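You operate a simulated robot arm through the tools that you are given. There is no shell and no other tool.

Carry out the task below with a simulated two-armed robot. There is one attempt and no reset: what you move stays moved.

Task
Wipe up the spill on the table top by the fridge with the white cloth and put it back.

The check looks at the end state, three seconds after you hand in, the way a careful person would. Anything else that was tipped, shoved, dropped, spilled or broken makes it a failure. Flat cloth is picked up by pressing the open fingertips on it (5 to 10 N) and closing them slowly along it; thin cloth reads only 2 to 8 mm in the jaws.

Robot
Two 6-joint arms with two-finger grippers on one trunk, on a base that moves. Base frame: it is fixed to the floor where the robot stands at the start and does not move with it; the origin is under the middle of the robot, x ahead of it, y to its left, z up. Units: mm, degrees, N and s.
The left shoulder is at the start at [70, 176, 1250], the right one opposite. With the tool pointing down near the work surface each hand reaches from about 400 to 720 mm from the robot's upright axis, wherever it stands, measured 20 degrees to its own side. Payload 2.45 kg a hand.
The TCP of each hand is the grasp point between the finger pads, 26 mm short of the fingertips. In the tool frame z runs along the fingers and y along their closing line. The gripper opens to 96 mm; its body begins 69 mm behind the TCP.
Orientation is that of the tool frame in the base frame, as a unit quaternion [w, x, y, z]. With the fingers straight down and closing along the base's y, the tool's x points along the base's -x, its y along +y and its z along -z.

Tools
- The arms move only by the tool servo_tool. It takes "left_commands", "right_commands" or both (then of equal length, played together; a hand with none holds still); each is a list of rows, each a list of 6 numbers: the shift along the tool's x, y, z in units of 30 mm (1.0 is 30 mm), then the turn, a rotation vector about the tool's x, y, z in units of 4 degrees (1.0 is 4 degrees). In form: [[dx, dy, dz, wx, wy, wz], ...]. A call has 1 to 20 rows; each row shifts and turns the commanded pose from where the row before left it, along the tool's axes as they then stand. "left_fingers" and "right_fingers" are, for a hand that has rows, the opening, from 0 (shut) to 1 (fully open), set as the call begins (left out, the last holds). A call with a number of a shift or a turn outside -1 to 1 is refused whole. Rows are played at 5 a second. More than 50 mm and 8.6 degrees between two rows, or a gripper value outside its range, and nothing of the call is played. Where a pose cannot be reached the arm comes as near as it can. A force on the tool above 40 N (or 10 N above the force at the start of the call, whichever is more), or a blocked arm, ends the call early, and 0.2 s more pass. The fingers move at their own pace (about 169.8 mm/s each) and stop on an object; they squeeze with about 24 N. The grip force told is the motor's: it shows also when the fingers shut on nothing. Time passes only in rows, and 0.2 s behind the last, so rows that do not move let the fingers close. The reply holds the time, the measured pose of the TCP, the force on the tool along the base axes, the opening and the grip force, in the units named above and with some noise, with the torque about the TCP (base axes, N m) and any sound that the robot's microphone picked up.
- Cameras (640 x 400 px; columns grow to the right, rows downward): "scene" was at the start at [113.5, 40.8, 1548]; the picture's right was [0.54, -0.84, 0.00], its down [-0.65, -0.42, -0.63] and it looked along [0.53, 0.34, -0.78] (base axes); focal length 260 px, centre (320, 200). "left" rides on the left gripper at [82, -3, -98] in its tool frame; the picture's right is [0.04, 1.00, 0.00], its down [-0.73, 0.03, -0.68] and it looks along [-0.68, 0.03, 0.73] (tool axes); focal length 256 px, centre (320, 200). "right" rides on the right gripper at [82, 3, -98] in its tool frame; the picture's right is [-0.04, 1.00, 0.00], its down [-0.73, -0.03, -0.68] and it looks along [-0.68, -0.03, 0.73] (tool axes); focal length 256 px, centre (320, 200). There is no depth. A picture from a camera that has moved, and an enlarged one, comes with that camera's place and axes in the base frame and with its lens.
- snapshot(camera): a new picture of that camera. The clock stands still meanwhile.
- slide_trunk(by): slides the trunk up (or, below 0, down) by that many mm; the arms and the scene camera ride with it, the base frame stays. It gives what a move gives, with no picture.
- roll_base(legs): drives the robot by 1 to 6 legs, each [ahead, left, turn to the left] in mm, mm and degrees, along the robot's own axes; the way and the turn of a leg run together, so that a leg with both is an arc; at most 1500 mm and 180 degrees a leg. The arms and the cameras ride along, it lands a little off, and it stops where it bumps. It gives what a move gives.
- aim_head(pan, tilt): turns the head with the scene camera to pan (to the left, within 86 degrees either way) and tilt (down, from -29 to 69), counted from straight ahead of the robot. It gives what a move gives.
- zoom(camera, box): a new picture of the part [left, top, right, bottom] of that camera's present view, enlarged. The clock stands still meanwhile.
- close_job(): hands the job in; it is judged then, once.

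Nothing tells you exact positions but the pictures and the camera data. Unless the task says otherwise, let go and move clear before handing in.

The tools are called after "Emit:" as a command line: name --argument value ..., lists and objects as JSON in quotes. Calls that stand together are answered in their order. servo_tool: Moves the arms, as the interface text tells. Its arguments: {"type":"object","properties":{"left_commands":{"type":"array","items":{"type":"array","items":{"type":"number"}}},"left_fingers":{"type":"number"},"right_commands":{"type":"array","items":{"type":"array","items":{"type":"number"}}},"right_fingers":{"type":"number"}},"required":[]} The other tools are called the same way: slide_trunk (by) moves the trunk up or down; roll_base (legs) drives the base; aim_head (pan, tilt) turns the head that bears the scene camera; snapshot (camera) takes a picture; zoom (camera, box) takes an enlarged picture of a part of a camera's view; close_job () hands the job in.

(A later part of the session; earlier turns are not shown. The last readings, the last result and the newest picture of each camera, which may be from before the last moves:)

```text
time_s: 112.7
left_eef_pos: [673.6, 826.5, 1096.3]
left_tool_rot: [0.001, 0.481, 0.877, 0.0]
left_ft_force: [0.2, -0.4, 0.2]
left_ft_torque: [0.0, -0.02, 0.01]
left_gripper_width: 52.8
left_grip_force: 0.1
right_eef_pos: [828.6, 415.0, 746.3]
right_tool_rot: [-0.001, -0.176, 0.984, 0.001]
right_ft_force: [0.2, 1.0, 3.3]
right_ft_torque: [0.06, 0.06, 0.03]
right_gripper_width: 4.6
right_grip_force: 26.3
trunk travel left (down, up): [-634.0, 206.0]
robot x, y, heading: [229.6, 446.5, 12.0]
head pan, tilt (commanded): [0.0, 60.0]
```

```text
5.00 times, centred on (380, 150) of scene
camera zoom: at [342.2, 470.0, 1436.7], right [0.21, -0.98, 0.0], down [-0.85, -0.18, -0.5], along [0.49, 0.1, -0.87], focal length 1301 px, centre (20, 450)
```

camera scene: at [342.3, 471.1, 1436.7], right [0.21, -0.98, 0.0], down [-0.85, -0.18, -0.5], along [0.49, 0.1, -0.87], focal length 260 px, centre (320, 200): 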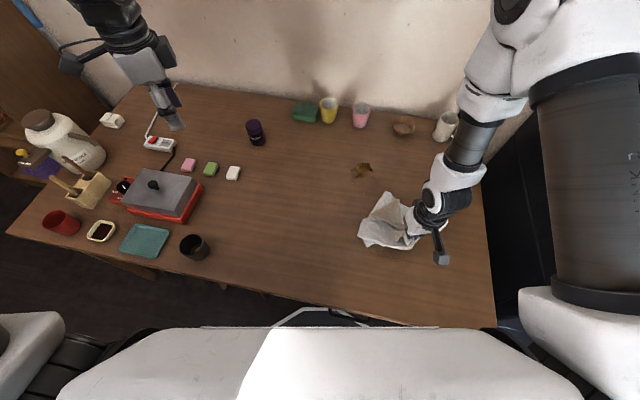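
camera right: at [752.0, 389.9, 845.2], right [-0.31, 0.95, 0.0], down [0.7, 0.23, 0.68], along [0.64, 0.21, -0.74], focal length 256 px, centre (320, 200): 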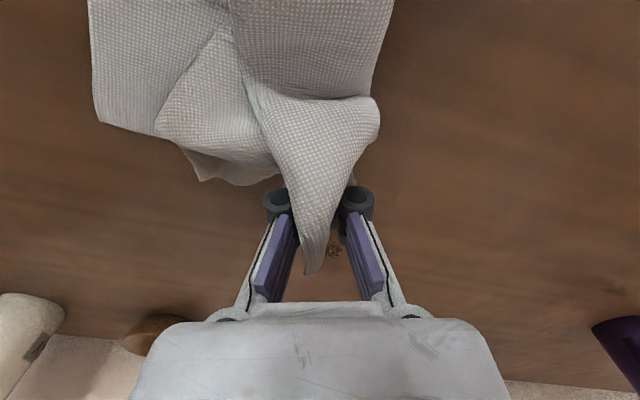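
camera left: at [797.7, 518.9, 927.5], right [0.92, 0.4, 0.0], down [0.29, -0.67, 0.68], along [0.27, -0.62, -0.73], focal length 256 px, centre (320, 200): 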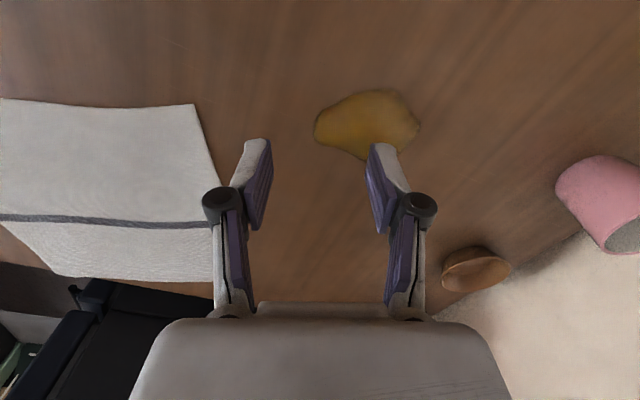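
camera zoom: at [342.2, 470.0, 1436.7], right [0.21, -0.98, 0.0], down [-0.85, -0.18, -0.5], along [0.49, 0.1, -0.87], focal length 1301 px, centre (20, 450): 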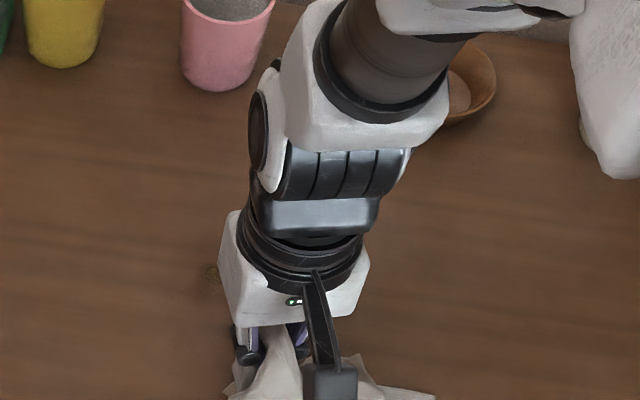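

One faint spot remains near (908, 452). I'll go over it and scrub side to side there with the cloth pressed.

Emit:
servo_tool --right_commands '[[-0.47, 0.048, 0, 0, 0, 0], [-0.47, 0.048, 0, 0, 0, 0], [-0.47, 0.048, 0, 0, 0, 0], [-0.47, 0.048, 0, 0, 0, 0], [-0.42, -0.04, 0, 0, 0, 0], [-0.42, -0.04, 0, 0, 0, 0], [-0.42, -0.04, 0, 0, 0, 0], [-0.42, -0.04, 0, 0, 0, 0], [-0.138, 0.375, 0, 0, 0, 0], [0.25, 0.092, 0, 0, 0, 0], [0.138, -0.375, 0, 0, 0, 0], [0.138, -0.375, 0, 0, 0, 0], [0.25, 0.092, 0, 0, 0, 0], [-0.138, 0.375, 0, 0, 0, 0], [-0.138, 0.375, 0, 0, 0, 0], [0.25, 0.092, 0, 0, 0, 0], [0.138, -0.375, 0, 0, 0, 0], [0.138, -0.375, 0, 0, 0, 0], [0.25, 0.092, 0, 0, 0, 0], [0, 0, 0, 0, 0, 0]]'

Emit:
snapshot --camera "right"

```text
time_s: 116.9
left_eef_pos: [673.1, 827.0, 1098.1]
left_tool_rot: [0.001, 0.481, 0.876, 0.002]
left_ft_force: [-1.0, 0.5, 0.0]
left_ft_torque: [-0.01, 0.04, -0.02]
left_gripper_width: 52.9
left_grip_force: 0.0
right_eef_pos: [894.2, 440.9, 746.6]
right_tool_rot: [-0.001, -0.175, 0.985, -0.001]
right_ft_force: [-0.7, -3.1, 17.5]
right_ft_torque: [-0.1, -0.12, -0.01]
right_gripper_width: 1.1
right_grip_force: 21.9
trunk travel left (down, up): [-634.0, 206.0]
robot x, y, heading: [227.8, 447.8, 12.0]
head pan, tilt (commanded): [0.0, 60.0]
```

```text
taken
camera right: at [818.6, 416.2, 844.8], right [-0.31, 0.95, 0.0], down [0.7, 0.23, 0.68], along [0.64, 0.21, -0.74], focal length 256 px, centre (320, 200)
```

right: 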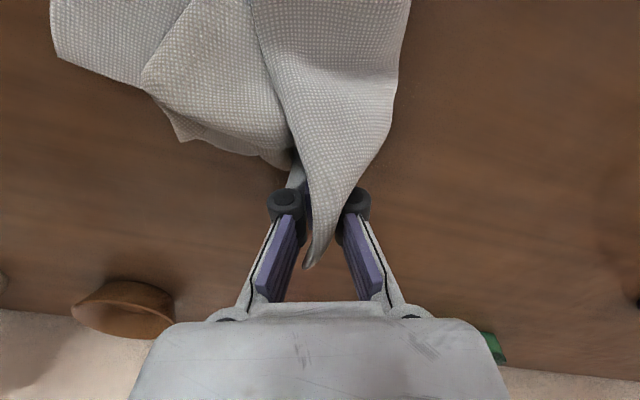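

I'll lift the cloth off with the trunk so I can inspect the table where the spill was and let the cloth hang out its folds.

Emit:
servo_tool --right_commands '[[0, 0, -0.3, 0, 0, 0], [0.5, 0, -0.5, 0, 0, 0], [0.7, 0, -0.7, 0, 0, 0], [0.7, 0, -0.7, 0, 0, 0], [0, 0, 0, 0, 0, 0]]'

Emit:
slide_trunk --by 200

Emit:
aim_head --pan -12 --tilt 60

Emit:
snapshot --camera "scene"

Emit:
snapshot --camera "right"

```text
time_s: 118.1
left_eef_pos: [674.8, 828.5, 1096.8]
left_tool_rot: [0.0, 0.481, 0.877, 0.0]
left_ft_force: [0.4, -0.1, 0.3]
left_ft_torque: [-0.04, 0.03, 0.04]
left_gripper_width: 52.7
left_grip_force: 0.0
right_eef_pos: [842.8, 419.9, 811.3]
right_tool_rot: [-0.002, -0.176, 0.984, -0.001]
right_ft_force: [1.0, -1.6, 0.7]
right_ft_torque: [-0.08, -0.03, 0.02]
right_gripper_width: 1.6
right_grip_force: 21.0
trunk travel left (down, up): [-634.0, 206.0]
robot x, y, heading: [227.8, 446.5, 12.0]
head pan, tilt (commanded): [0.0, 60.0]
```

```text
time_s: 120.2
left_eef_pos: [674.1, 826.7, 1297.1]
left_tool_rot: [0.0, 0.481, 0.877, 0.0]
left_ft_force: [0.1, -0.7, 1.0]
left_ft_torque: [0.0, 0.02, -0.05]
left_gripper_width: 52.5
left_grip_force: 0.0
right_eef_pos: [842.9, 420.9, 1011.3]
right_tool_rot: [-0.001, -0.176, 0.984, 0.0]
right_ft_force: [0.3, -0.3, 0.6]
right_ft_torque: [-0.01, -0.02, -0.01]
right_gripper_width: 1.8
right_grip_force: 25.7
trunk travel left (down, up): [-834.0, 6.0]
robot x, y, heading: [227.9, 445.5, 11.8]
head pan, tilt (commanded): [0.0, 60.0]
```

```text
time_s: 121.0
left_eef_pos: [672.0, 827.5, 1296.5]
left_tool_rot: [-0.001, 0.481, 0.877, 0.0]
left_ft_force: [0.2, -0.5, 0.4]
left_ft_torque: [-0.02, -0.01, 0.01]
left_gripper_width: 52.5
left_grip_force: 0.0
right_eef_pos: [843.7, 420.3, 1010.9]
right_tool_rot: [-0.003, -0.176, 0.984, 0.0]
right_ft_force: [0.0, 0.5, 1.6]
right_ft_torque: [0.0, 0.03, 0.04]
right_gripper_width: 2.4
right_grip_force: 28.2
trunk travel left (down, up): [-834.0, 6.0]
robot x, y, heading: [231.3, 448.2, 12.0]
head pan, tilt (commanded): [-12.0, 60.0]
```

```text
taken
camera scene: at [344.2, 456.4, 1636.6], right [0.0, -1.0, 0.0], down [-0.87, 0.0, -0.5], along [0.5, 0.0, -0.87], focal length 260 px, centre (320, 200)
```

scene: 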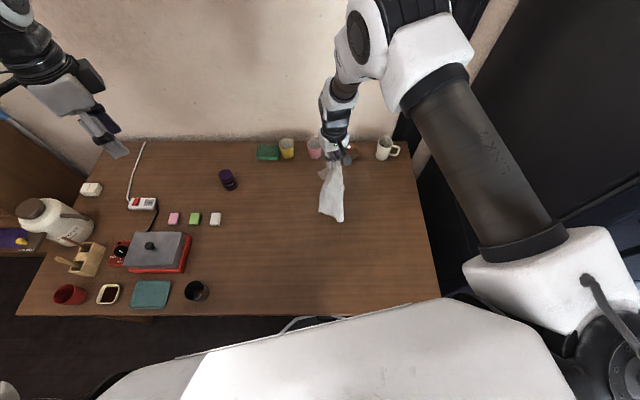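

```text
taken
camera right: at [767.0, 395.0, 1109.5], right [-0.31, 0.95, 0.0], down [0.7, 0.23, 0.68], along [0.64, 0.21, -0.74], focal length 256 px, centre (320, 200)
```

right: 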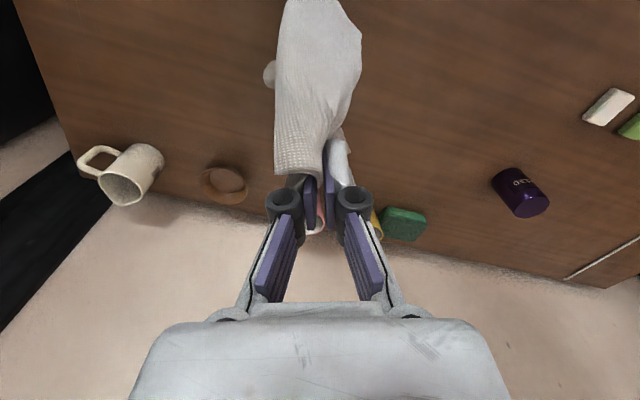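

The table looks clean where I can see it, and the cloth hangs freely. For laying it back I need to stand further back and to the right: I'll raise the hand, lower the trunk again and roll back, carrying the cloth in the air.

Emit:
servo_tool --right_commands '[[0, 0, -0.8, 0, 0, 0], [0, 0, -0.9, 0, 0, 0], [0, 0, -0.9, 0, 0, 0], [0, 0, -0.9, 0, 0, 0], [0, 0, -0.9, 0, 0, 0], [0, 0, -0.9, 0, 0, 0], [0, 0, -0.9, 0, 0, 0], [0, 0, -0.9, 0, 0, 0], [0, 0, -0.9, 0, 0, 0], [0, 0, 0, 0, 0, 0]]'

Emit:
slide_trunk --by -200

Emit:
snapshot --camera "scene"

```text
time_s: 123.2
left_eef_pos: [673.9, 827.0, 1296.4]
left_tool_rot: [0.0, 0.48, 0.877, 0.0]
left_ft_force: [0.3, -0.2, -0.7]
left_ft_torque: [0.01, -0.03, -0.03]
left_gripper_width: 52.6
left_grip_force: 0.0
right_eef_pos: [844.4, 418.1, 1251.6]
right_tool_rot: [-0.001, -0.175, 0.985, 0.0]
right_ft_force: [0.2, -0.3, -2.9]
right_ft_torque: [0.02, 0.02, -0.01]
right_gripper_width: 3.5
right_grip_force: 20.6
trunk travel left (down, up): [-834.0, 6.0]
robot x, y, heading: [226.4, 447.9, 11.7]
head pan, tilt (commanded): [-12.0, 60.0]
```

```text
time_s: 125.4
left_eef_pos: [674.5, 826.8, 1097.4]
left_tool_rot: [0.0, 0.481, 0.877, 0.0]
left_ft_force: [0.5, 0.5, 0.3]
left_ft_torque: [0.03, -0.04, 0.02]
left_gripper_width: 52.9
left_grip_force: 0.2
right_eef_pos: [844.8, 419.4, 1052.1]
right_tool_rot: [-0.001, -0.177, 0.984, 0.0]
right_ft_force: [-0.3, 0.7, 0.8]
right_ft_torque: [-0.06, -0.03, 0.01]
right_gripper_width: 1.5
right_grip_force: 20.8
trunk travel left (down, up): [-634.0, 206.0]
robot x, y, heading: [230.6, 447.7, 11.9]
head pan, tilt (commanded): [-12.0, 60.0]
```

```text
taken
camera scene: at [343.8, 456.3, 1436.7], right [0.0, -1.0, 0.0], down [-0.87, 0.0, -0.5], along [0.5, 0.0, -0.87], focal length 260 px, centre (320, 200)
```

scene: 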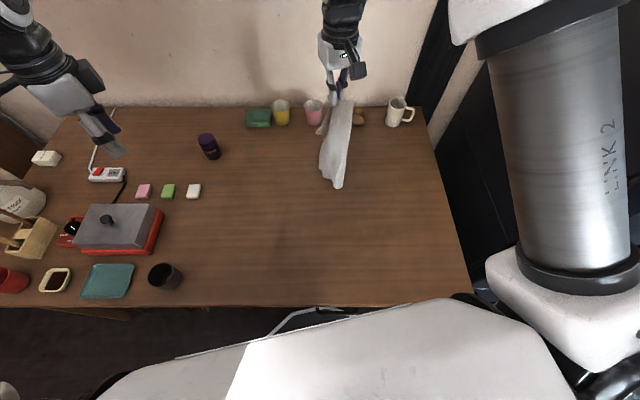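

The cloth hangs clear of the table. Rolling back 188 and right 170 with it in hand.

Emit:
roll_base --legs '[[-188, 0, 0], [0, -170, 0]]'

Emit:
snapshot --camera "scene"

Emit:
snapshot --camera "right"

```text
time_s: 128.0
left_eef_pos: [524.4, 617.1, 1096.1]
left_tool_rot: [0.0, 0.482, 0.876, 0.0]
left_ft_force: [0.2, -0.1, -1.0]
left_ft_torque: [0.02, 0.02, 0.01]
left_gripper_width: 53.0
left_grip_force: 0.1
right_eef_pos: [693.8, 209.7, 1051.6]
right_tool_rot: [-0.001, -0.175, 0.985, -0.001]
right_ft_force: [-0.2, -0.7, 1.7]
right_ft_torque: [0.0, -0.02, 0.0]
right_gripper_width: 3.5
right_grip_force: 23.2
trunk travel left (down, up): [-634.0, 206.0]
robot x, y, heading: [77.1, 234.1, 11.7]
head pan, tilt (commanded): [-12.0, 60.0]
```

```text
taken
camera scene: at [193.8, 247.7, 1436.6], right [0.0, -1.0, 0.0], down [-0.87, 0.0, -0.5], along [0.5, 0.0, -0.87], focal length 260 px, centre (320, 200)
```

scene: 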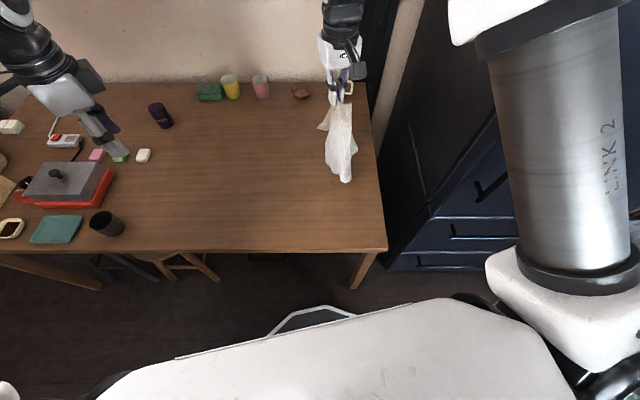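

```text
taken
camera right: at [617.8, 184.7, 1149.6], right [-0.31, 0.95, 0.0], down [0.7, 0.23, 0.68], along [0.64, 0.21, -0.74], focal length 256 px, centre (320, 200)
```

right: 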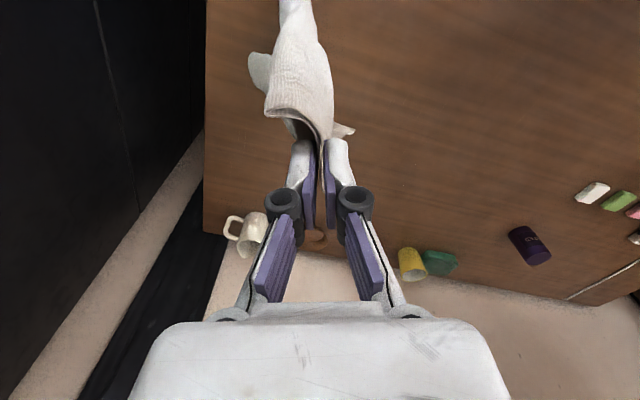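

Let me check the former spill spot now that nothing covers it.

Emit:
zoom --camera "scene" --box '[220, 90, 320, 180]'

Emit:
zoom --camera "right" --box '[330, 60, 530, 240]'

Emit:
zoom --camera "scene" --box '[290, 40, 390, 200]'

```text
4.44 times, centred on (270, 135) of scene
camera zoom: at [193.8, 247.7, 1436.6], right [0.0, -1.0, 0.0], down [-0.87, 0.0, -0.5], along [0.5, 0.0, -0.87], focal length 1156 px, centre (542, 489)
```

zoom: 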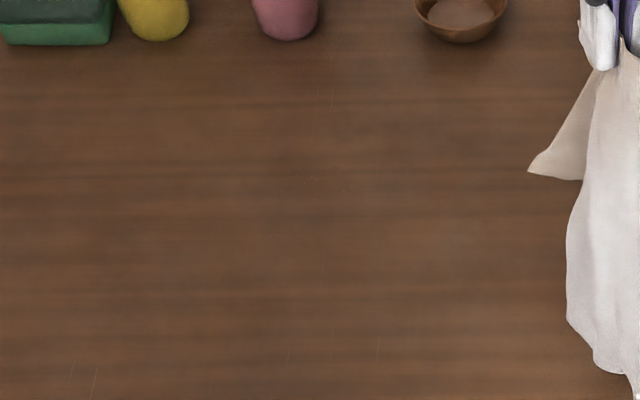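

```text
2.22 times, centred on (430, 150) of right
camera zoom: at [617.8, 184.7, 1149.6], right [-0.31, 0.95, 0.0], down [0.7, 0.23, 0.68], along [0.64, 0.21, -0.74], focal length 569 px, centre (76, 311)
```

zoom: 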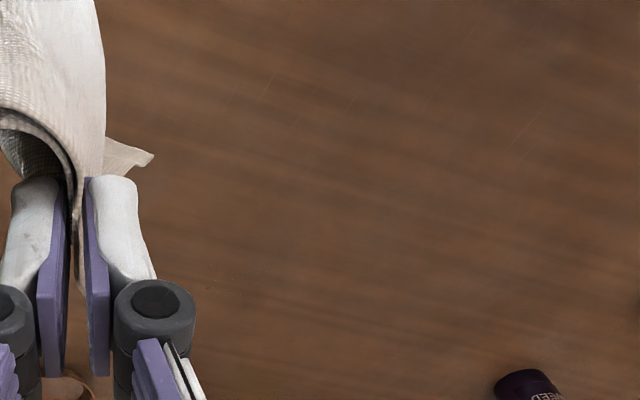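

```text
2.50 times, centred on (340, 120) of scene
camera zoom: at [193.8, 247.7, 1436.6], right [0.0, -1.0, 0.0], down [-0.87, 0.0, -0.5], along [0.5, 0.0, -0.87], focal length 650 px, centre (270, 400)
```

zoom: 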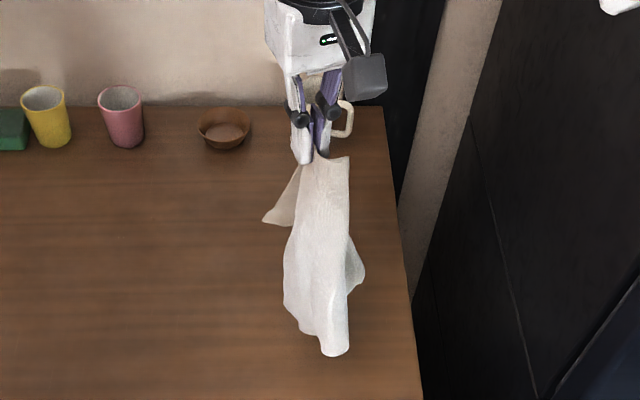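

Emit:
zoom --camera "scene" --box '[250, 115, 300, 155]'

Emit:
zoom --camera "right" --box '[350, 120, 430, 190]'

```text
10.00 times, centred on (275, 135) of scene
camera zoom: at [193.8, 247.7, 1436.6], right [0.0, -1.0, 0.0], down [-0.87, 0.0, -0.5], along [0.5, 0.0, -0.87], focal length 2602 px, centre (770, 850)
```

zoom: 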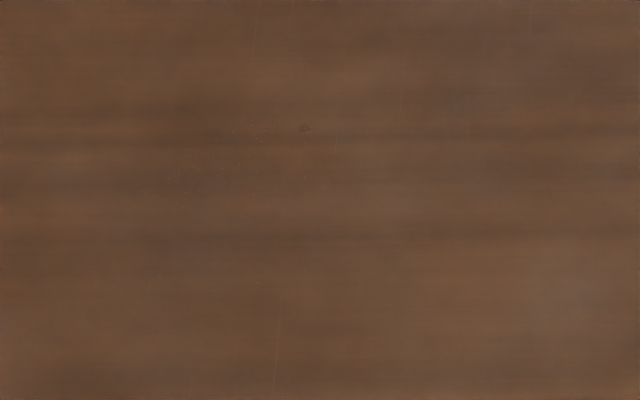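

```text
5.71 times, centred on (390, 155) of right
camera zoom: at [617.8, 184.7, 1149.6], right [-0.31, 0.95, 0.0], down [0.7, 0.23, 0.68], along [0.64, 0.21, -0.74], focal length 1463 px, centre (-80, 457)
```

zoom: 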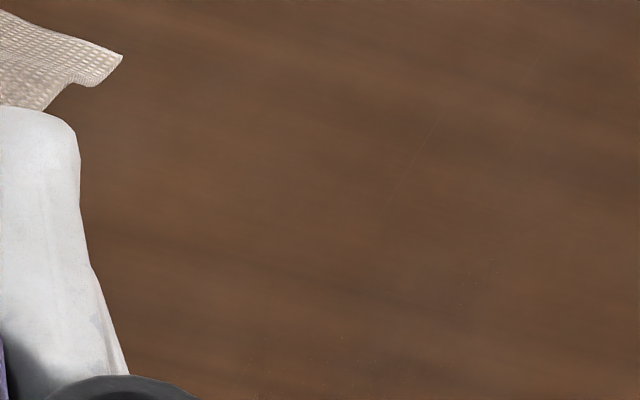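

Almost spotless; only a tiny speck at about (922, 424) and a few faint dots at the far edge are left. While I still hold the cloth I'll go back and give that far edge one more pass.

Emit:
roll_base --legs '[[0, 172, 0], [190, 0, 0]]'

Emit:
servo_tool --right_commands '[[0, 0, 0.9, 0, 0, 0], [0, 0, 0.9, 0, 0, 0], [0, 0, 0.9, 0, 0, 0], [0, 0, 0.9, 0, 0, 0], [0, 0, 0.9, 0, 0, 0], [0, 0, 0.9, 0, 0, 0], [-0.3, -0.1, 0.9, 0, 0, 0], [-0.3, -0.1, 0.9, 0, 0, 0], [-0.3, -0.1, 0.9, 0, 0, 0], [-0.3, -0.1, 0.8, 0, 0, 0], [0, 0, 0, 0, 0, 0]]'

Emit:
snapshot --camera "right"

```text
time_s: 130.6
left_eef_pos: [674.5, 819.5, 1097.4]
left_tool_rot: [0.001, 0.485, 0.875, 0.0]
left_ft_force: [0.0, 0.4, -0.7]
left_ft_torque: [0.01, 0.01, -0.02]
left_gripper_width: 52.8
left_grip_force: 0.0
right_eef_pos: [841.1, 410.5, 1052.2]
right_tool_rot: [-0.001, -0.173, 0.985, 0.0]
right_ft_force: [-0.5, -0.1, 2.9]
right_ft_torque: [0.03, 0.0, -0.03]
right_gripper_width: 3.4
right_grip_force: 22.3
trunk travel left (down, up): [-634.0, 206.0]
robot x, y, heading: [225.7, 443.2, 11.6]
head pan, tilt (commanded): [-12.0, 60.0]
```

```text
time_s: 133.0
left_eef_pos: [674.7, 820.0, 1097.6]
left_tool_rot: [0.001, 0.484, 0.875, -0.001]
left_ft_force: [-0.3, 0.0, -0.5]
left_ft_torque: [0.03, -0.05, -0.01]
left_gripper_width: 52.5
left_grip_force: 0.1
right_eef_pos: [879.9, 412.3, 783.8]
right_tool_rot: [-0.001, -0.173, 0.985, -0.001]
right_ft_force: [-0.8, 0.0, 2.5]
right_ft_torque: [0.0, -0.03, 0.02]
right_gripper_width: 3.9
right_grip_force: 23.0
trunk travel left (down, up): [-634.0, 206.0]
robot x, y, heading: [228.4, 442.6, 11.6]
head pan, tilt (commanded): [-12.0, 60.0]
```

```text
taken
camera right: at [803.9, 387.0, 881.8], right [-0.3, 0.95, 0.0], down [0.7, 0.22, 0.68], along [0.65, 0.2, -0.74], focal length 256 px, centre (320, 200)
```

right: 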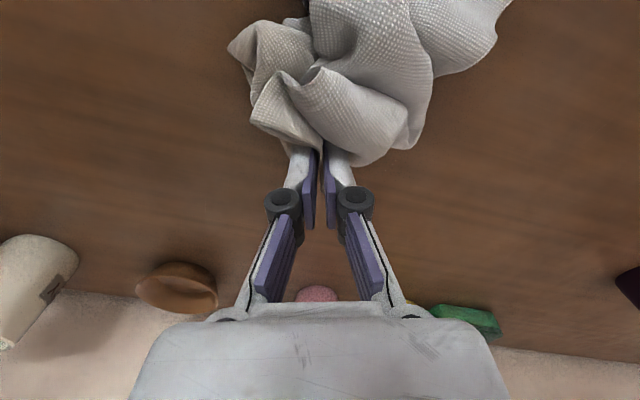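

Emit:
servo_tool --right_commands '[[-0.39, -0.026, 0.2, 0, 0, 0], [-0.39, -0.026, 0.2, 0, 0, 0], [-0.39, -0.026, 0.2, 0, 0, 0], [-0.39, -0.026, 0.2, 0, 0, 0], [0, 0, 0.12, 0, 0, 0], [0, 0, 0.1, 0, 0, 0], [0, 0, 0.06, 0, 0, 0], [0, 0, 0, 0, 0, 0]]'

```text
time_s: 134.8
left_eef_pos: [674.2, 818.1, 1096.4]
left_tool_rot: [0.001, 0.484, 0.875, 0.0]
left_ft_force: [-0.5, -0.6, 0.1]
left_ft_torque: [-0.03, -0.02, 0.0]
left_gripper_width: 52.6
left_grip_force: 0.1
right_eef_pos: [925.1, 425.1, 752.1]
right_tool_rot: [-0.001, -0.173, 0.985, -0.001]
right_ft_force: [0.9, -0.5, 0.4]
right_ft_torque: [-0.04, 0.0, 0.02]
right_gripper_width: 1.4
right_grip_force: 22.9
trunk travel left (down, up): [-634.0, 206.0]
robot x, y, heading: [224.1, 444.0, 11.6]
head pan, tilt (commanded): [-12.0, 60.0]
```

Emit:
servo_tool --right_commands '[[0, 0, 0.1, 0, 0, 0], [0, 0, 0.05, 0, 0, 0], [-0.376, -0.136, 0, 0, 0, 0], [0.136, -0.376, 0, 0, 0, 0], [0.136, -0.376, 0, 0, 0, 0], [0.376, 0.136, 0, 0, 0, 0], [-0.136, 0.376, 0, 0, 0, 0], [-0.136, 0.376, 0, 0, 0, 0], [-0.136, 0.376, 0, 0, 0, 0], [-0.136, 0.376, 0, 0, 0, 0], [-0.136, 0.376, 0, 0, 0, 0], [0.376, 0.136, 0, 0, 0, 0], [0.136, -0.376, 0, 0, 0, 0], [0.136, -0.376, 0, 0, 0, 0], [0.136, -0.376, 0, 0, 0, 0], [0.136, -0.376, 0, 0, 0, 0], [0.136, -0.376, 0, 0, 0, 0], [0, 0, 0, 0, 0, 0]]'

Emit:
servo_tool --right_commands '[[0.376, 0.136, 0, 0, 0, 0], [-0.136, 0.376, 0, 0, 0, 0], [-0.136, 0.376, 0, 0, 0, 0], [-0.136, 0.376, 0, 0, 0, 0], [-0.136, 0.376, 0, 0, 0, 0], [-0.136, 0.376, 0, 0, 0, 0], [0.376, 0.136, 0, 0, 0, 0], [0.136, -0.376, 0, 0, 0, 0], [0.136, -0.376, 0, 0, 0, 0], [0.136, -0.376, 0, 0, 0, 0], [0.136, -0.376, 0, 0, 0, 0], [0.3, 0.1, 0, 0, 0, 0], [0.3, 0.1, 0, 0, 0, 0], [0, 0, 0, 0, 0, 0]]'

Emit:
snapshot --camera "right"

```text
time_s: 138.6
left_eef_pos: [674.6, 820.3, 1096.7]
left_tool_rot: [0.001, 0.484, 0.875, -0.001]
left_ft_force: [0.0, 0.4, 0.8]
left_ft_torque: [-0.02, -0.02, 0.02]
left_gripper_width: 52.6
left_grip_force: 0.0
right_eef_pos: [911.6, 400.6, 747.2]
right_tool_rot: [-0.002, -0.173, 0.985, -0.001]
right_ft_force: [0.9, -1.5, 5.3]
right_ft_torque: [0.0, 0.02, 0.01]
right_gripper_width: 1.7
right_grip_force: 24.8
trunk travel left (down, up): [-634.0, 206.0]
robot x, y, heading: [228.3, 438.5, 11.5]
head pan, tilt (commanded): [-12.0, 60.0]
```

```text
time_s: 141.6
left_eef_pos: [675.6, 818.7, 1095.9]
left_tool_rot: [0.0, 0.484, 0.875, -0.001]
left_ft_force: [0.0, 0.5, -0.5]
left_ft_torque: [0.0, -0.02, 0.0]
left_gripper_width: 52.8
left_grip_force: 0.2
right_eef_pos: [868.5, 412.5, 747.0]
right_tool_rot: [0.0, -0.172, 0.985, 0.0]
right_ft_force: [0.0, 0.2, 2.2]
right_ft_torque: [-0.03, 0.01, -0.02]
right_gripper_width: 3.2
right_grip_force: 21.7
trunk travel left (down, up): [-634.0, 206.0]
robot x, y, heading: [223.0, 442.5, 11.8]
head pan, tilt (commanded): [-12.0, 60.0]
```

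```text
taken
camera right: at [793.5, 387.6, 845.8], right [-0.3, 0.95, 0.0], down [0.7, 0.22, 0.68], along [0.65, 0.2, -0.74], focal length 256 px, centre (320, 200)
```

right: 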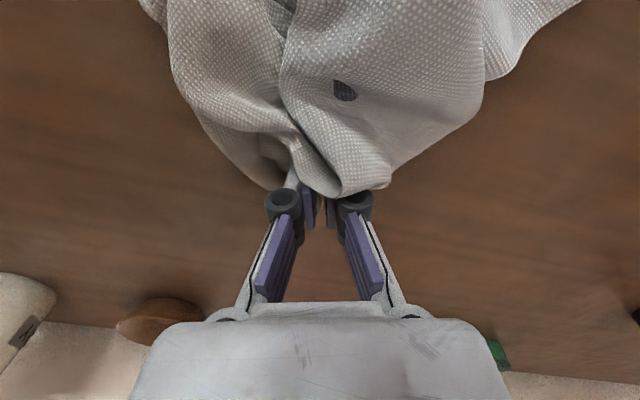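

Clean as far as I can see. Now I lift the cloth again and go back to the laying stand.

Emit:
servo_tool --right_commands '[[0, 0, -0.6, 0, 0, 0], [0.2, 0, -0.8, 0, 0, 0], [0.2, 0, -0.9, 0, 0, 0], [0.2, 0, -1, 0, 0, 0], [0.2, 0, -1, 0, 0, 0], [0, 0, -1, 0, 0, 0], [0, 0, -1, 0, 0, 0], [0, 0, -1, 0, 0, 0], [0, 0, -1, 0, 0, 0], [0, 0, -1, 0, 0, 0], [0, 0, -0.7, 0, 0, 0], [0, 0, 0, 0, 0, 0]]'

Emit:
roll_base --legs '[[-188, 0, 0], [0, -168, 0]]'

Emit:
snapshot --camera "scene"

Emit:
zoom --camera "scene" --box '[220, 90, 320, 180]'

```text
time_s: 144.2
left_eef_pos: [675.0, 818.4, 1096.3]
left_tool_rot: [0.001, 0.484, 0.875, -0.001]
left_ft_force: [0.7, -0.2, 0.3]
left_ft_torque: [0.0, -0.03, -0.05]
left_gripper_width: 52.5
left_grip_force: 0.0
right_eef_pos: [848.8, 403.3, 1047.7]
right_tool_rot: [-0.002, -0.173, 0.985, 0.0]
right_ft_force: [0.8, 0.3, -2.4]
right_ft_torque: [0.01, 0.03, 0.02]
right_gripper_width: 4.2
right_grip_force: 20.2
trunk travel left (down, up): [-634.0, 206.0]
robot x, y, heading: [229.2, 444.0, 11.6]
head pan, tilt (commanded): [-12.0, 60.0]
```

```text
time_s: 146.8
left_eef_pos: [525.0, 619.8, 1097.0]
left_tool_rot: [0.0, 0.482, 0.876, 0.0]
left_ft_force: [0.4, -0.1, -0.2]
left_ft_torque: [-0.04, -0.01, 0.01]
left_gripper_width: 52.6
left_grip_force: 0.1
right_eef_pos: [697.1, 204.9, 1047.8]
right_tool_rot: [-0.002, -0.174, 0.985, -0.002]
right_ft_force: [-0.1, -0.2, 0.9]
right_ft_torque: [-0.13, -0.05, 0.01]
right_gripper_width: 3.3
right_grip_force: 22.1
trunk travel left (down, up): [-634.0, 206.0]
robot x, y, heading: [75.1, 243.9, 11.6]
head pan, tilt (commanded): [-12.0, 60.0]
```

```text
taken
camera scene: at [193.2, 251.0, 1436.6], right [-0.01, -1.0, 0.0], down [-0.87, 0.0, -0.5], along [0.5, 0.0, -0.87], focal length 260 px, centre (320, 200)
```

scene: 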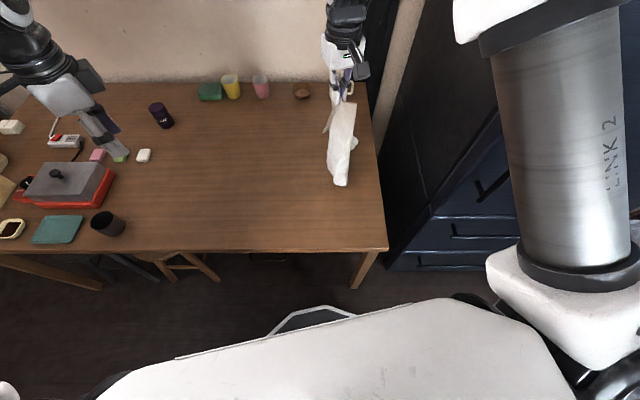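

```text
4.44 times, centred on (270, 135) of scene
camera zoom: at [193.2, 251.0, 1436.6], right [-0.01, -1.0, 0.0], down [-0.87, 0.0, -0.5], along [0.5, 0.0, -0.87], focal length 1156 px, centre (542, 489)
```

zoom: 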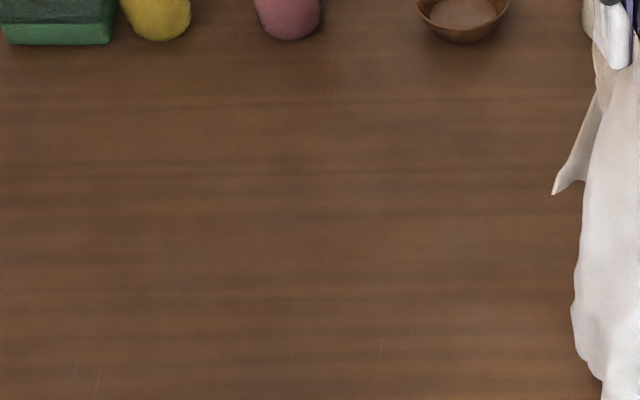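

The former spill area is clean. Now I bring the hanging cloth over its home's near edge, about (490, 200), to lay it down from there.

Emit:
servo_tool --right_commands '[[0.6, 0.2, 0, 0, 0, 0], [0.66, 0.22, 0, 0, 0, 0], [0.66, 0.22, 0, 0, 0, 0], [0.66, 0.22, 0, 0, 0, 0], [0.66, 0.22, 0, 0, 0, 0], [0.66, 0.22, 0, 0, 0, 0], [0.66, 0.22, 0, 0, 0, 0], [0.66, 0.22, 0, 0, 0, 0], [0.66, 0.22, 0, 0, 0, 0], [0.66, 0.22, 0, 0, 0, 0], [0, 0, 0, 0, 0, 0], [0, 0, 0, 0, 0, 0]]'

Emit:
snapshot --camera "scene"

Emit:
snapshot --camera "right"

```text
time_s: 149.4
left_eef_pos: [524.2, 619.5, 1096.4]
left_tool_rot: [0.002, 0.483, 0.876, 0.0]
left_ft_force: [-0.5, -0.5, 1.0]
left_ft_torque: [-0.02, 0.01, -0.01]
left_gripper_width: 52.8
left_grip_force: 0.0
right_eef_pos: [515.5, 165.5, 1056.0]
right_tool_rot: [-0.003, -0.168, 0.986, 0.023]
right_ft_force: [-0.3, -0.4, 0.6]
right_ft_torque: [-0.04, -0.01, 0.01]
right_gripper_width: 3.4
right_grip_force: 21.7
right hand out of reach, approached as far as the arm can: row 7, 8, 9, 10
trunk travel left (down, up): [-634.0, 206.0]
robot x, y, heading: [77.9, 242.5, 11.4]
head pan, tilt (commanded): [-12.0, 60.0]
```

```text
taken
camera scene: at [192.8, 249.8, 1436.7], right [-0.01, -1.0, 0.0], down [-0.87, 0.0, -0.5], along [0.5, 0.0, -0.87], focal length 260 px, centre (320, 200)
```

scene: 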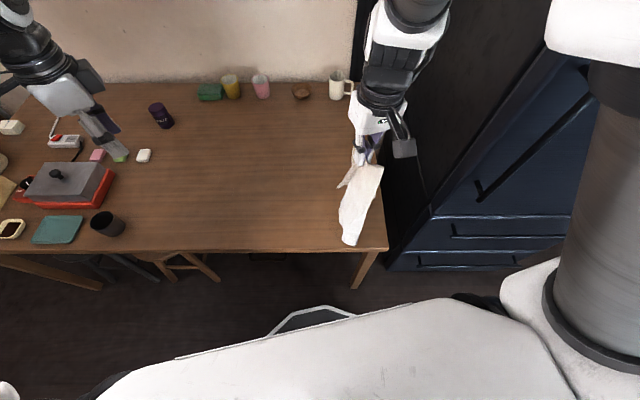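

```text
taken
camera right: at [440.2, 137.6, 1154.6], right [-0.29, 0.96, 0.05], down [0.71, 0.18, 0.68], along [0.64, 0.23, -0.73], focal length 256 px, centre (320, 200)
```

right: 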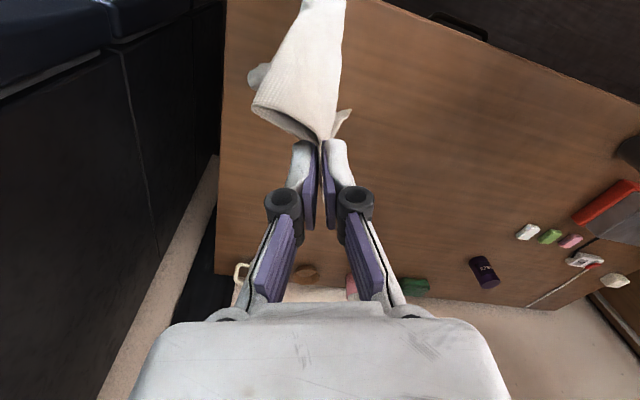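

The hand is a bit too close and high for the arm here. I'll raise the trunk 80 mm and lower the hand relative to it, straighten it, and shift to the laying line.

Emit:
slide_trunk --by 80

Emit:
servo_tool --right_commands '[[0, 0, 0.7, 0.2, 0, 0], [0, 0, 0.7, 0.2, 0, 0], [0, 0, 0.7, 0.2, 0, 0], [0, 0.3, 0.5, 0.06, 0, 0], [0, 0.4, 0.3, 0, 0, 0], [0.1, 0.4, 0, 0, 0, 0], [0, 0, 0, 0, 0, 0]]'

```text
time_s: 150.6
left_eef_pos: [525.0, 619.3, 1176.6]
left_tool_rot: [0.001, 0.482, 0.876, -0.001]
left_ft_force: [-0.2, 0.0, -0.2]
left_ft_torque: [0.01, 0.0, 0.01]
left_gripper_width: 53.0
left_grip_force: 0.2
right_eef_pos: [516.6, 166.4, 1139.5]
right_tool_rot: [0.0, -0.168, 0.986, 0.024]
right_ft_force: [-0.3, 0.4, -0.8]
right_ft_torque: [0.0, -0.02, 0.02]
right_gripper_width: 1.8
right_grip_force: 21.2
trunk travel left (down, up): [-714.0, 126.0]
robot x, y, heading: [78.7, 239.8, 11.3]
head pan, tilt (commanded): [-12.0, 60.0]
```

```text
time_s: 152.2
left_eef_pos: [524.1, 619.0, 1176.5]
left_tool_rot: [0.001, 0.483, 0.876, 0.0]
left_ft_force: [0.5, 0.5, -0.4]
left_ft_torque: [0.0, 0.0, -0.02]
left_gripper_width: 53.0
left_grip_force: 0.1
right_eef_pos: [531.8, 155.4, 1055.8]
right_tool_rot: [0.008, -0.157, 0.988, 0.011]
right_ft_force: [0.3, -0.4, -1.0]
right_ft_torque: [-0.05, -0.03, 0.03]
right_gripper_width: 2.0
right_grip_force: 21.4
right hand out of reach, approached as far as the arm can: row 1, 2, 3, 4, 5, 6
trunk travel left (down, up): [-714.0, 126.0]
robot x, y, heading: [79.1, 239.2, 12.0]
head pan, tilt (commanded): [-12.0, 60.0]
```

The arm wants at least about 420 mm from the shoulder at this height. I'll back up and turn so the robot faces exactly along the laying direction; then I can lay the cloth partly with the arm and finish with the base.

Emit:
roll_base --legs '[[-119, -27, 0], [0, 0, 9]]'

Emit:
slide_trunk --by -30

Emit:
snapshot --camera "scene"

```text
time_s: 154.1
left_eef_pos: [348.2, 633.9, 1176.6]
left_tool_rot: [0.0, 0.411, 0.912, 0.0]
left_ft_force: [-0.1, 0.6, -0.3]
left_ft_torque: [-0.04, 0.02, 0.01]
left_gripper_width: 52.9
left_grip_force: 0.0
right_eef_pos: [427.1, 177.5, 1052.3]
right_tool_rot: [0.002, -0.234, 0.972, 0.012]
right_ft_force: [0.8, 0.4, -1.9]
right_ft_torque: [0.0, -0.01, -0.01]
right_gripper_width: 3.8
right_grip_force: 28.9
trunk travel left (down, up): [-714.0, 126.0]
robot x, y, heading: [-33.3, 190.7, 20.7]
head pan, tilt (commanded): [-12.0, 60.0]
```

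```text
time_s: 154.8
left_eef_pos: [347.4, 634.6, 1146.9]
left_tool_rot: [0.001, 0.411, 0.911, 0.0]
left_ft_force: [-0.1, 0.4, 0.0]
left_ft_torque: [0.0, 0.0, -0.02]
left_gripper_width: 52.8
left_grip_force: 0.0
right_eef_pos: [426.4, 177.8, 1022.5]
right_tool_rot: [0.002, -0.233, 0.972, 0.014]
right_ft_force: [1.4, 0.3, 0.5]
right_ft_torque: [0.0, 0.0, 0.01]
right_gripper_width: 1.5
right_grip_force: 24.8
trunk travel left (down, up): [-684.0, 156.0]
robot x, y, heading: [-30.6, 192.6, 20.7]
head pan, tilt (commanded): [-12.0, 60.0]
```

```text
taken
camera scene: at [77.9, 217.0, 1486.7], right [0.15, -0.99, 0.0], down [-0.86, -0.13, -0.5], along [0.49, 0.08, -0.87], focal length 260 px, centre (320, 200)
```

scene: 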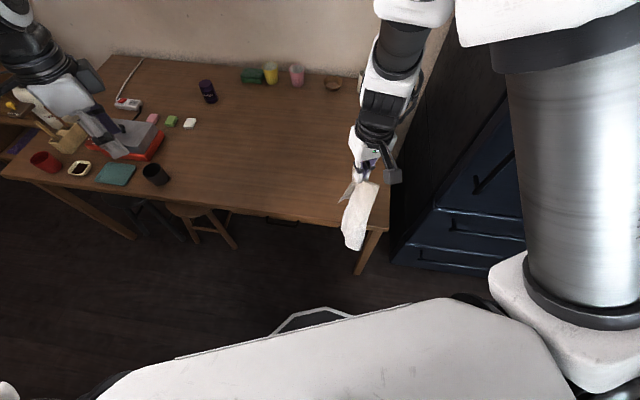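

I'll raise the cloth above the table edge, realign the hand with the cloth's edge direction, and move forward to the start of the laying line.

Emit:
servo_tool --right_commands '[[0, 0, -0.8, 0.13, 0, 0.5], [0, 0, -0.8, 0.13, 0, 0.5], [0, 0, -0.6, 0.12, 0, 0.5], [-0.45, 0, 0, 0, 0, 0], [-0.48, 0, 0, 0, 0, 0], [-0.48, 0, 0, 0, 0, 0], [-0.48, 0, 0, 0, 0, 0], [-0.48, 0, 0, 0, 0, 0], [-0.3, 0, 0, 0, 0, 0], [0, 0, 0, 0, 0, 0], [0, 0, 0, 0, 0, 0]]'

Emit:
snapshot --camera "scene"

Emit:
snapshot --camera "right"

```text
time_s: 157.2
left_eef_pos: [348.7, 635.1, 1146.6]
left_tool_rot: [0.001, 0.412, 0.911, 0.0]
left_ft_force: [-0.8, -0.1, 0.2]
left_ft_torque: [0.01, 0.01, -0.02]
left_gripper_width: 52.7
left_grip_force: 0.1
right_eef_pos: [503.2, 204.3, 1089.5]
right_tool_rot: [0.003, -0.182, 0.983, -0.001]
right_ft_force: [-0.1, -0.8, -0.9]
right_ft_torque: [0.02, 0.0, 0.02]
right_gripper_width: 1.3
right_grip_force: 24.8
trunk travel left (down, up): [-684.0, 156.0]
robot x, y, heading: [-28.7, 187.5, 20.8]
head pan, tilt (commanded): [-12.0, 60.0]
```

```text
taken
camera scene: at [78.8, 216.8, 1486.6], right [0.15, -0.99, 0.0], down [-0.86, -0.13, -0.5], along [0.49, 0.08, -0.87], focal length 260 px, centre (320, 200)
```

scene: 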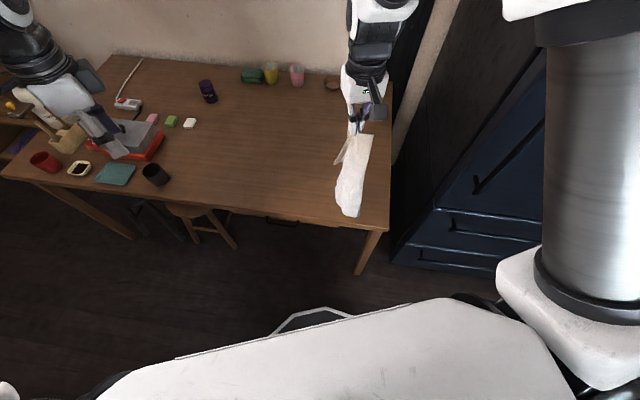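

```text
taken
camera right: at [425.8, 178.4, 1187.1], right [-0.32, 0.95, 0.0], down [0.69, 0.24, 0.68], along [0.65, 0.22, -0.73], focal length 256 px, centre (320, 200)
```

right: 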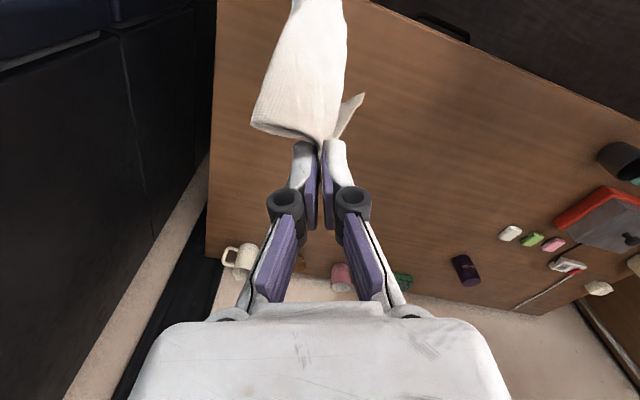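

Emit:
zoom --camera "scene" --box '[300, 90, 400, 230]'

Emit:
zoom --camera "right" --box '[220, 0, 400, 180]'

```text
2.86 times, centred on (350, 160) of scene
camera zoom: at [78.8, 216.8, 1486.6], right [0.15, -0.99, 0.0], down [-0.86, -0.13, -0.5], along [0.49, 0.08, -0.87], focal length 743 px, centre (234, 314)
```

zoom: 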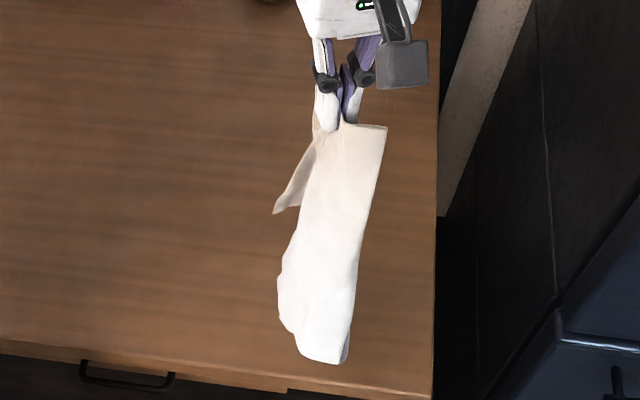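

```text
2.22 times, centred on (310, 90) of right
camera zoom: at [425.8, 178.4, 1187.1], right [-0.32, 0.95, 0.0], down [0.69, 0.24, 0.68], along [0.65, 0.22, -0.73], focal length 569 px, centre (342, 444)
```

zoom: 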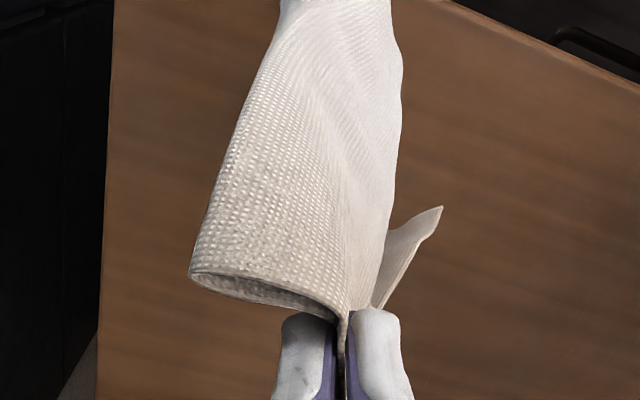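

The cloth hangs as a drape with its lower end near the table. I'll ease forward and down until the lower end rests on the table, then draw forward with the base while it lies there.

Emit:
servo_tool --right_commands '[[-0.19, 0, 0.44, 0, 0, 0], [-0.19, 0, 0.44, 0, 0, 0], [-0.19, 0, 0.44, 0, 0, 0], [-0.19, 0, 0.44, 0, 0, 0], [-0.19, 0, 0.44, 0, 0, 0], [-0.19, 0, 0.44, 0, 0, 0], [0, 0, 0, 0, 0, 0], [0, 0, 0, 0, 0, 0]]'

Emit:
zoom --camera "scene" --box '[300, 90, 400, 230]'

```text
time_s: 159.0
left_eef_pos: [347.2, 635.1, 1147.5]
left_tool_rot: [0.001, 0.411, 0.912, -0.001]
left_ft_force: [-0.3, 0.4, 0.6]
left_ft_torque: [0.03, -0.01, 0.01]
left_gripper_width: 52.7
left_grip_force: 0.0
right_eef_pos: [533.4, 217.9, 1011.4]
right_tool_rot: [0.004, -0.183, 0.983, 0.0]
right_ft_force: [0.2, 0.0, 1.0]
right_ft_torque: [0.01, -0.03, 0.02]
right_gripper_width: 1.4
right_grip_force: 24.3
trunk travel left (down, up): [-684.0, 156.0]
robot x, y, heading: [-30.8, 190.2, 20.9]
head pan, tilt (commanded): [-12.0, 60.0]
```

```text
2.86 times, centred on (350, 160) of scene
camera zoom: at [78.7, 216.8, 1486.7], right [0.15, -0.99, 0.0], down [-0.86, -0.13, -0.5], along [0.49, 0.08, -0.87], focal length 743 px, centre (234, 314)
```

zoom: 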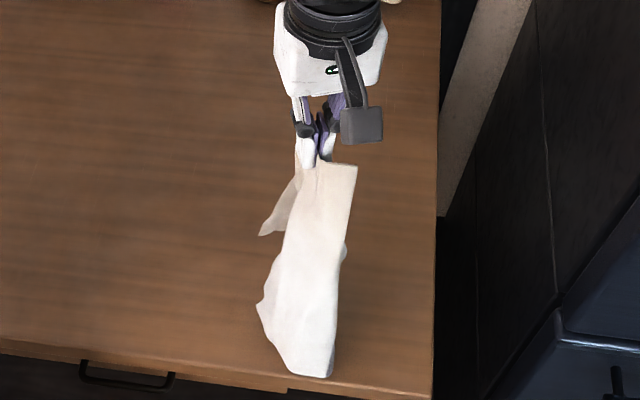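

The lower end is resting right at the table's front edge (x≈448), since the pinch now sits at the cloth's edge and it hangs longer. I'll draw it forward 60 mm with the base before laying.

Emit:
roll_base --legs '[[62, 0, 0]]'

Emit:
snapshot --camera "scene"

Emit:
zoom --camera "scene" --box '[300, 90, 400, 230]'

```text
time_s: 160.0
left_eef_pos: [402.5, 655.1, 1148.7]
left_tool_rot: [0.002, 0.412, 0.911, 0.001]
left_ft_force: [0.3, 0.0, -0.2]
left_ft_torque: [0.02, -0.06, 0.0]
left_gripper_width: 52.6
left_grip_force: 0.1
right_eef_pos: [587.8, 238.2, 1011.5]
right_tool_rot: [0.006, -0.182, 0.983, 0.0]
right_ft_force: [0.2, -0.3, 0.0]
right_ft_torque: [0.0, -0.03, 0.01]
right_gripper_width: 3.4
right_grip_force: 21.2
trunk travel left (down, up): [-684.0, 156.0]
robot x, y, heading: [20.3, 210.6, 21.1]
head pan, tilt (commanded): [-12.0, 60.0]
```

```text
taken
camera scene: at [132.2, 237.1, 1487.1], right [0.15, -0.99, 0.0], down [-0.85, -0.13, -0.5], along [0.5, 0.08, -0.86], focal length 260 px, centre (320, 200)
```

scene: 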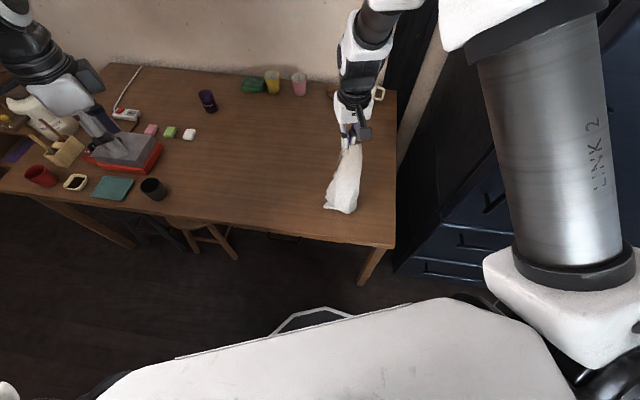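

```text
2.86 times, centred on (350, 160) of scene
camera zoom: at [132.2, 237.1, 1487.1], right [0.15, -0.99, 0.0], down [-0.85, -0.13, -0.5], along [0.5, 0.08, -0.86], focal length 743 px, centre (234, 314)
```

zoom: 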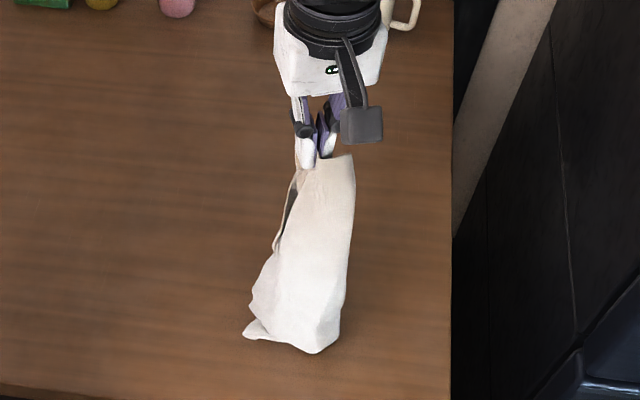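

Now the lower end rests at about (532, 210). I'll lower slightly, draw forward 60 with the base, then swing the hand down along an arc to lay the cloth out.

Emit:
servo_tool --right_commands '[[0, 0, 0.22, 0, 0, 0], [0, 0, 0.22, 0, 0, 0], [0, 0, 0, 0, 0, 0]]'

Emit:
roll_base --legs '[[60, 0, 0]]'

Emit:
zoom --camera "scene" --box '[280, 80, 420, 250]'

```text
time_s: 160.8
left_eef_pos: [406.5, 656.6, 1146.0]
left_tool_rot: [0.0, 0.412, 0.911, -0.001]
left_ft_force: [1.4, 0.5, -0.8]
left_ft_torque: [-0.02, 0.01, -0.04]
left_gripper_width: 52.9
left_grip_force: 0.0
right_eef_pos: [591.2, 240.2, 996.1]
right_tool_rot: [0.003, -0.182, 0.983, 0.0]
right_ft_force: [0.4, -0.5, 0.6]
right_ft_torque: [0.01, 0.0, 0.03]
right_gripper_width: 3.0
right_grip_force: 21.9
trunk travel left (down, up): [-684.0, 156.0]
robot x, y, heading: [25.4, 210.5, 20.9]
head pan, tilt (commanded): [-12.0, 60.0]
```

```text
time_s: 161.8
left_eef_pos: [457.7, 675.8, 1148.3]
left_tool_rot: [0.002, 0.412, 0.911, 0.001]
left_ft_force: [0.4, -0.1, -0.1]
left_ft_torque: [0.02, -0.01, 0.02]
left_gripper_width: 52.8
left_grip_force: 0.1
right_eef_pos: [644.1, 260.2, 999.2]
right_tool_rot: [0.005, -0.181, 0.984, -0.001]
right_ft_force: [-0.4, -0.9, -1.6]
right_ft_torque: [-0.02, 0.01, 0.01]
right_gripper_width: 2.1
right_grip_force: 21.0
trunk travel left (down, up): [-684.0, 156.0]
robot x, y, heading: [80.0, 233.7, 20.7]
head pan, tilt (commanded): [-12.0, 60.0]
```

```text
2.35 times, centred on (350, 165) of scene
camera zoom: at [187.8, 258.0, 1487.1], right [0.15, -0.99, 0.0], down [-0.85, -0.13, -0.5], along [0.5, 0.08, -0.86], focal length 612 px, centre (249, 282)
```

zoom: 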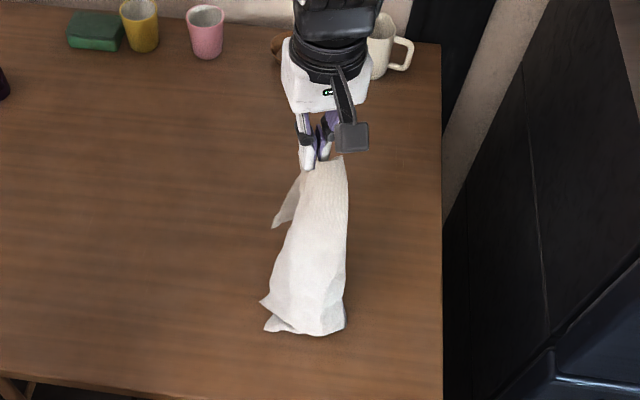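

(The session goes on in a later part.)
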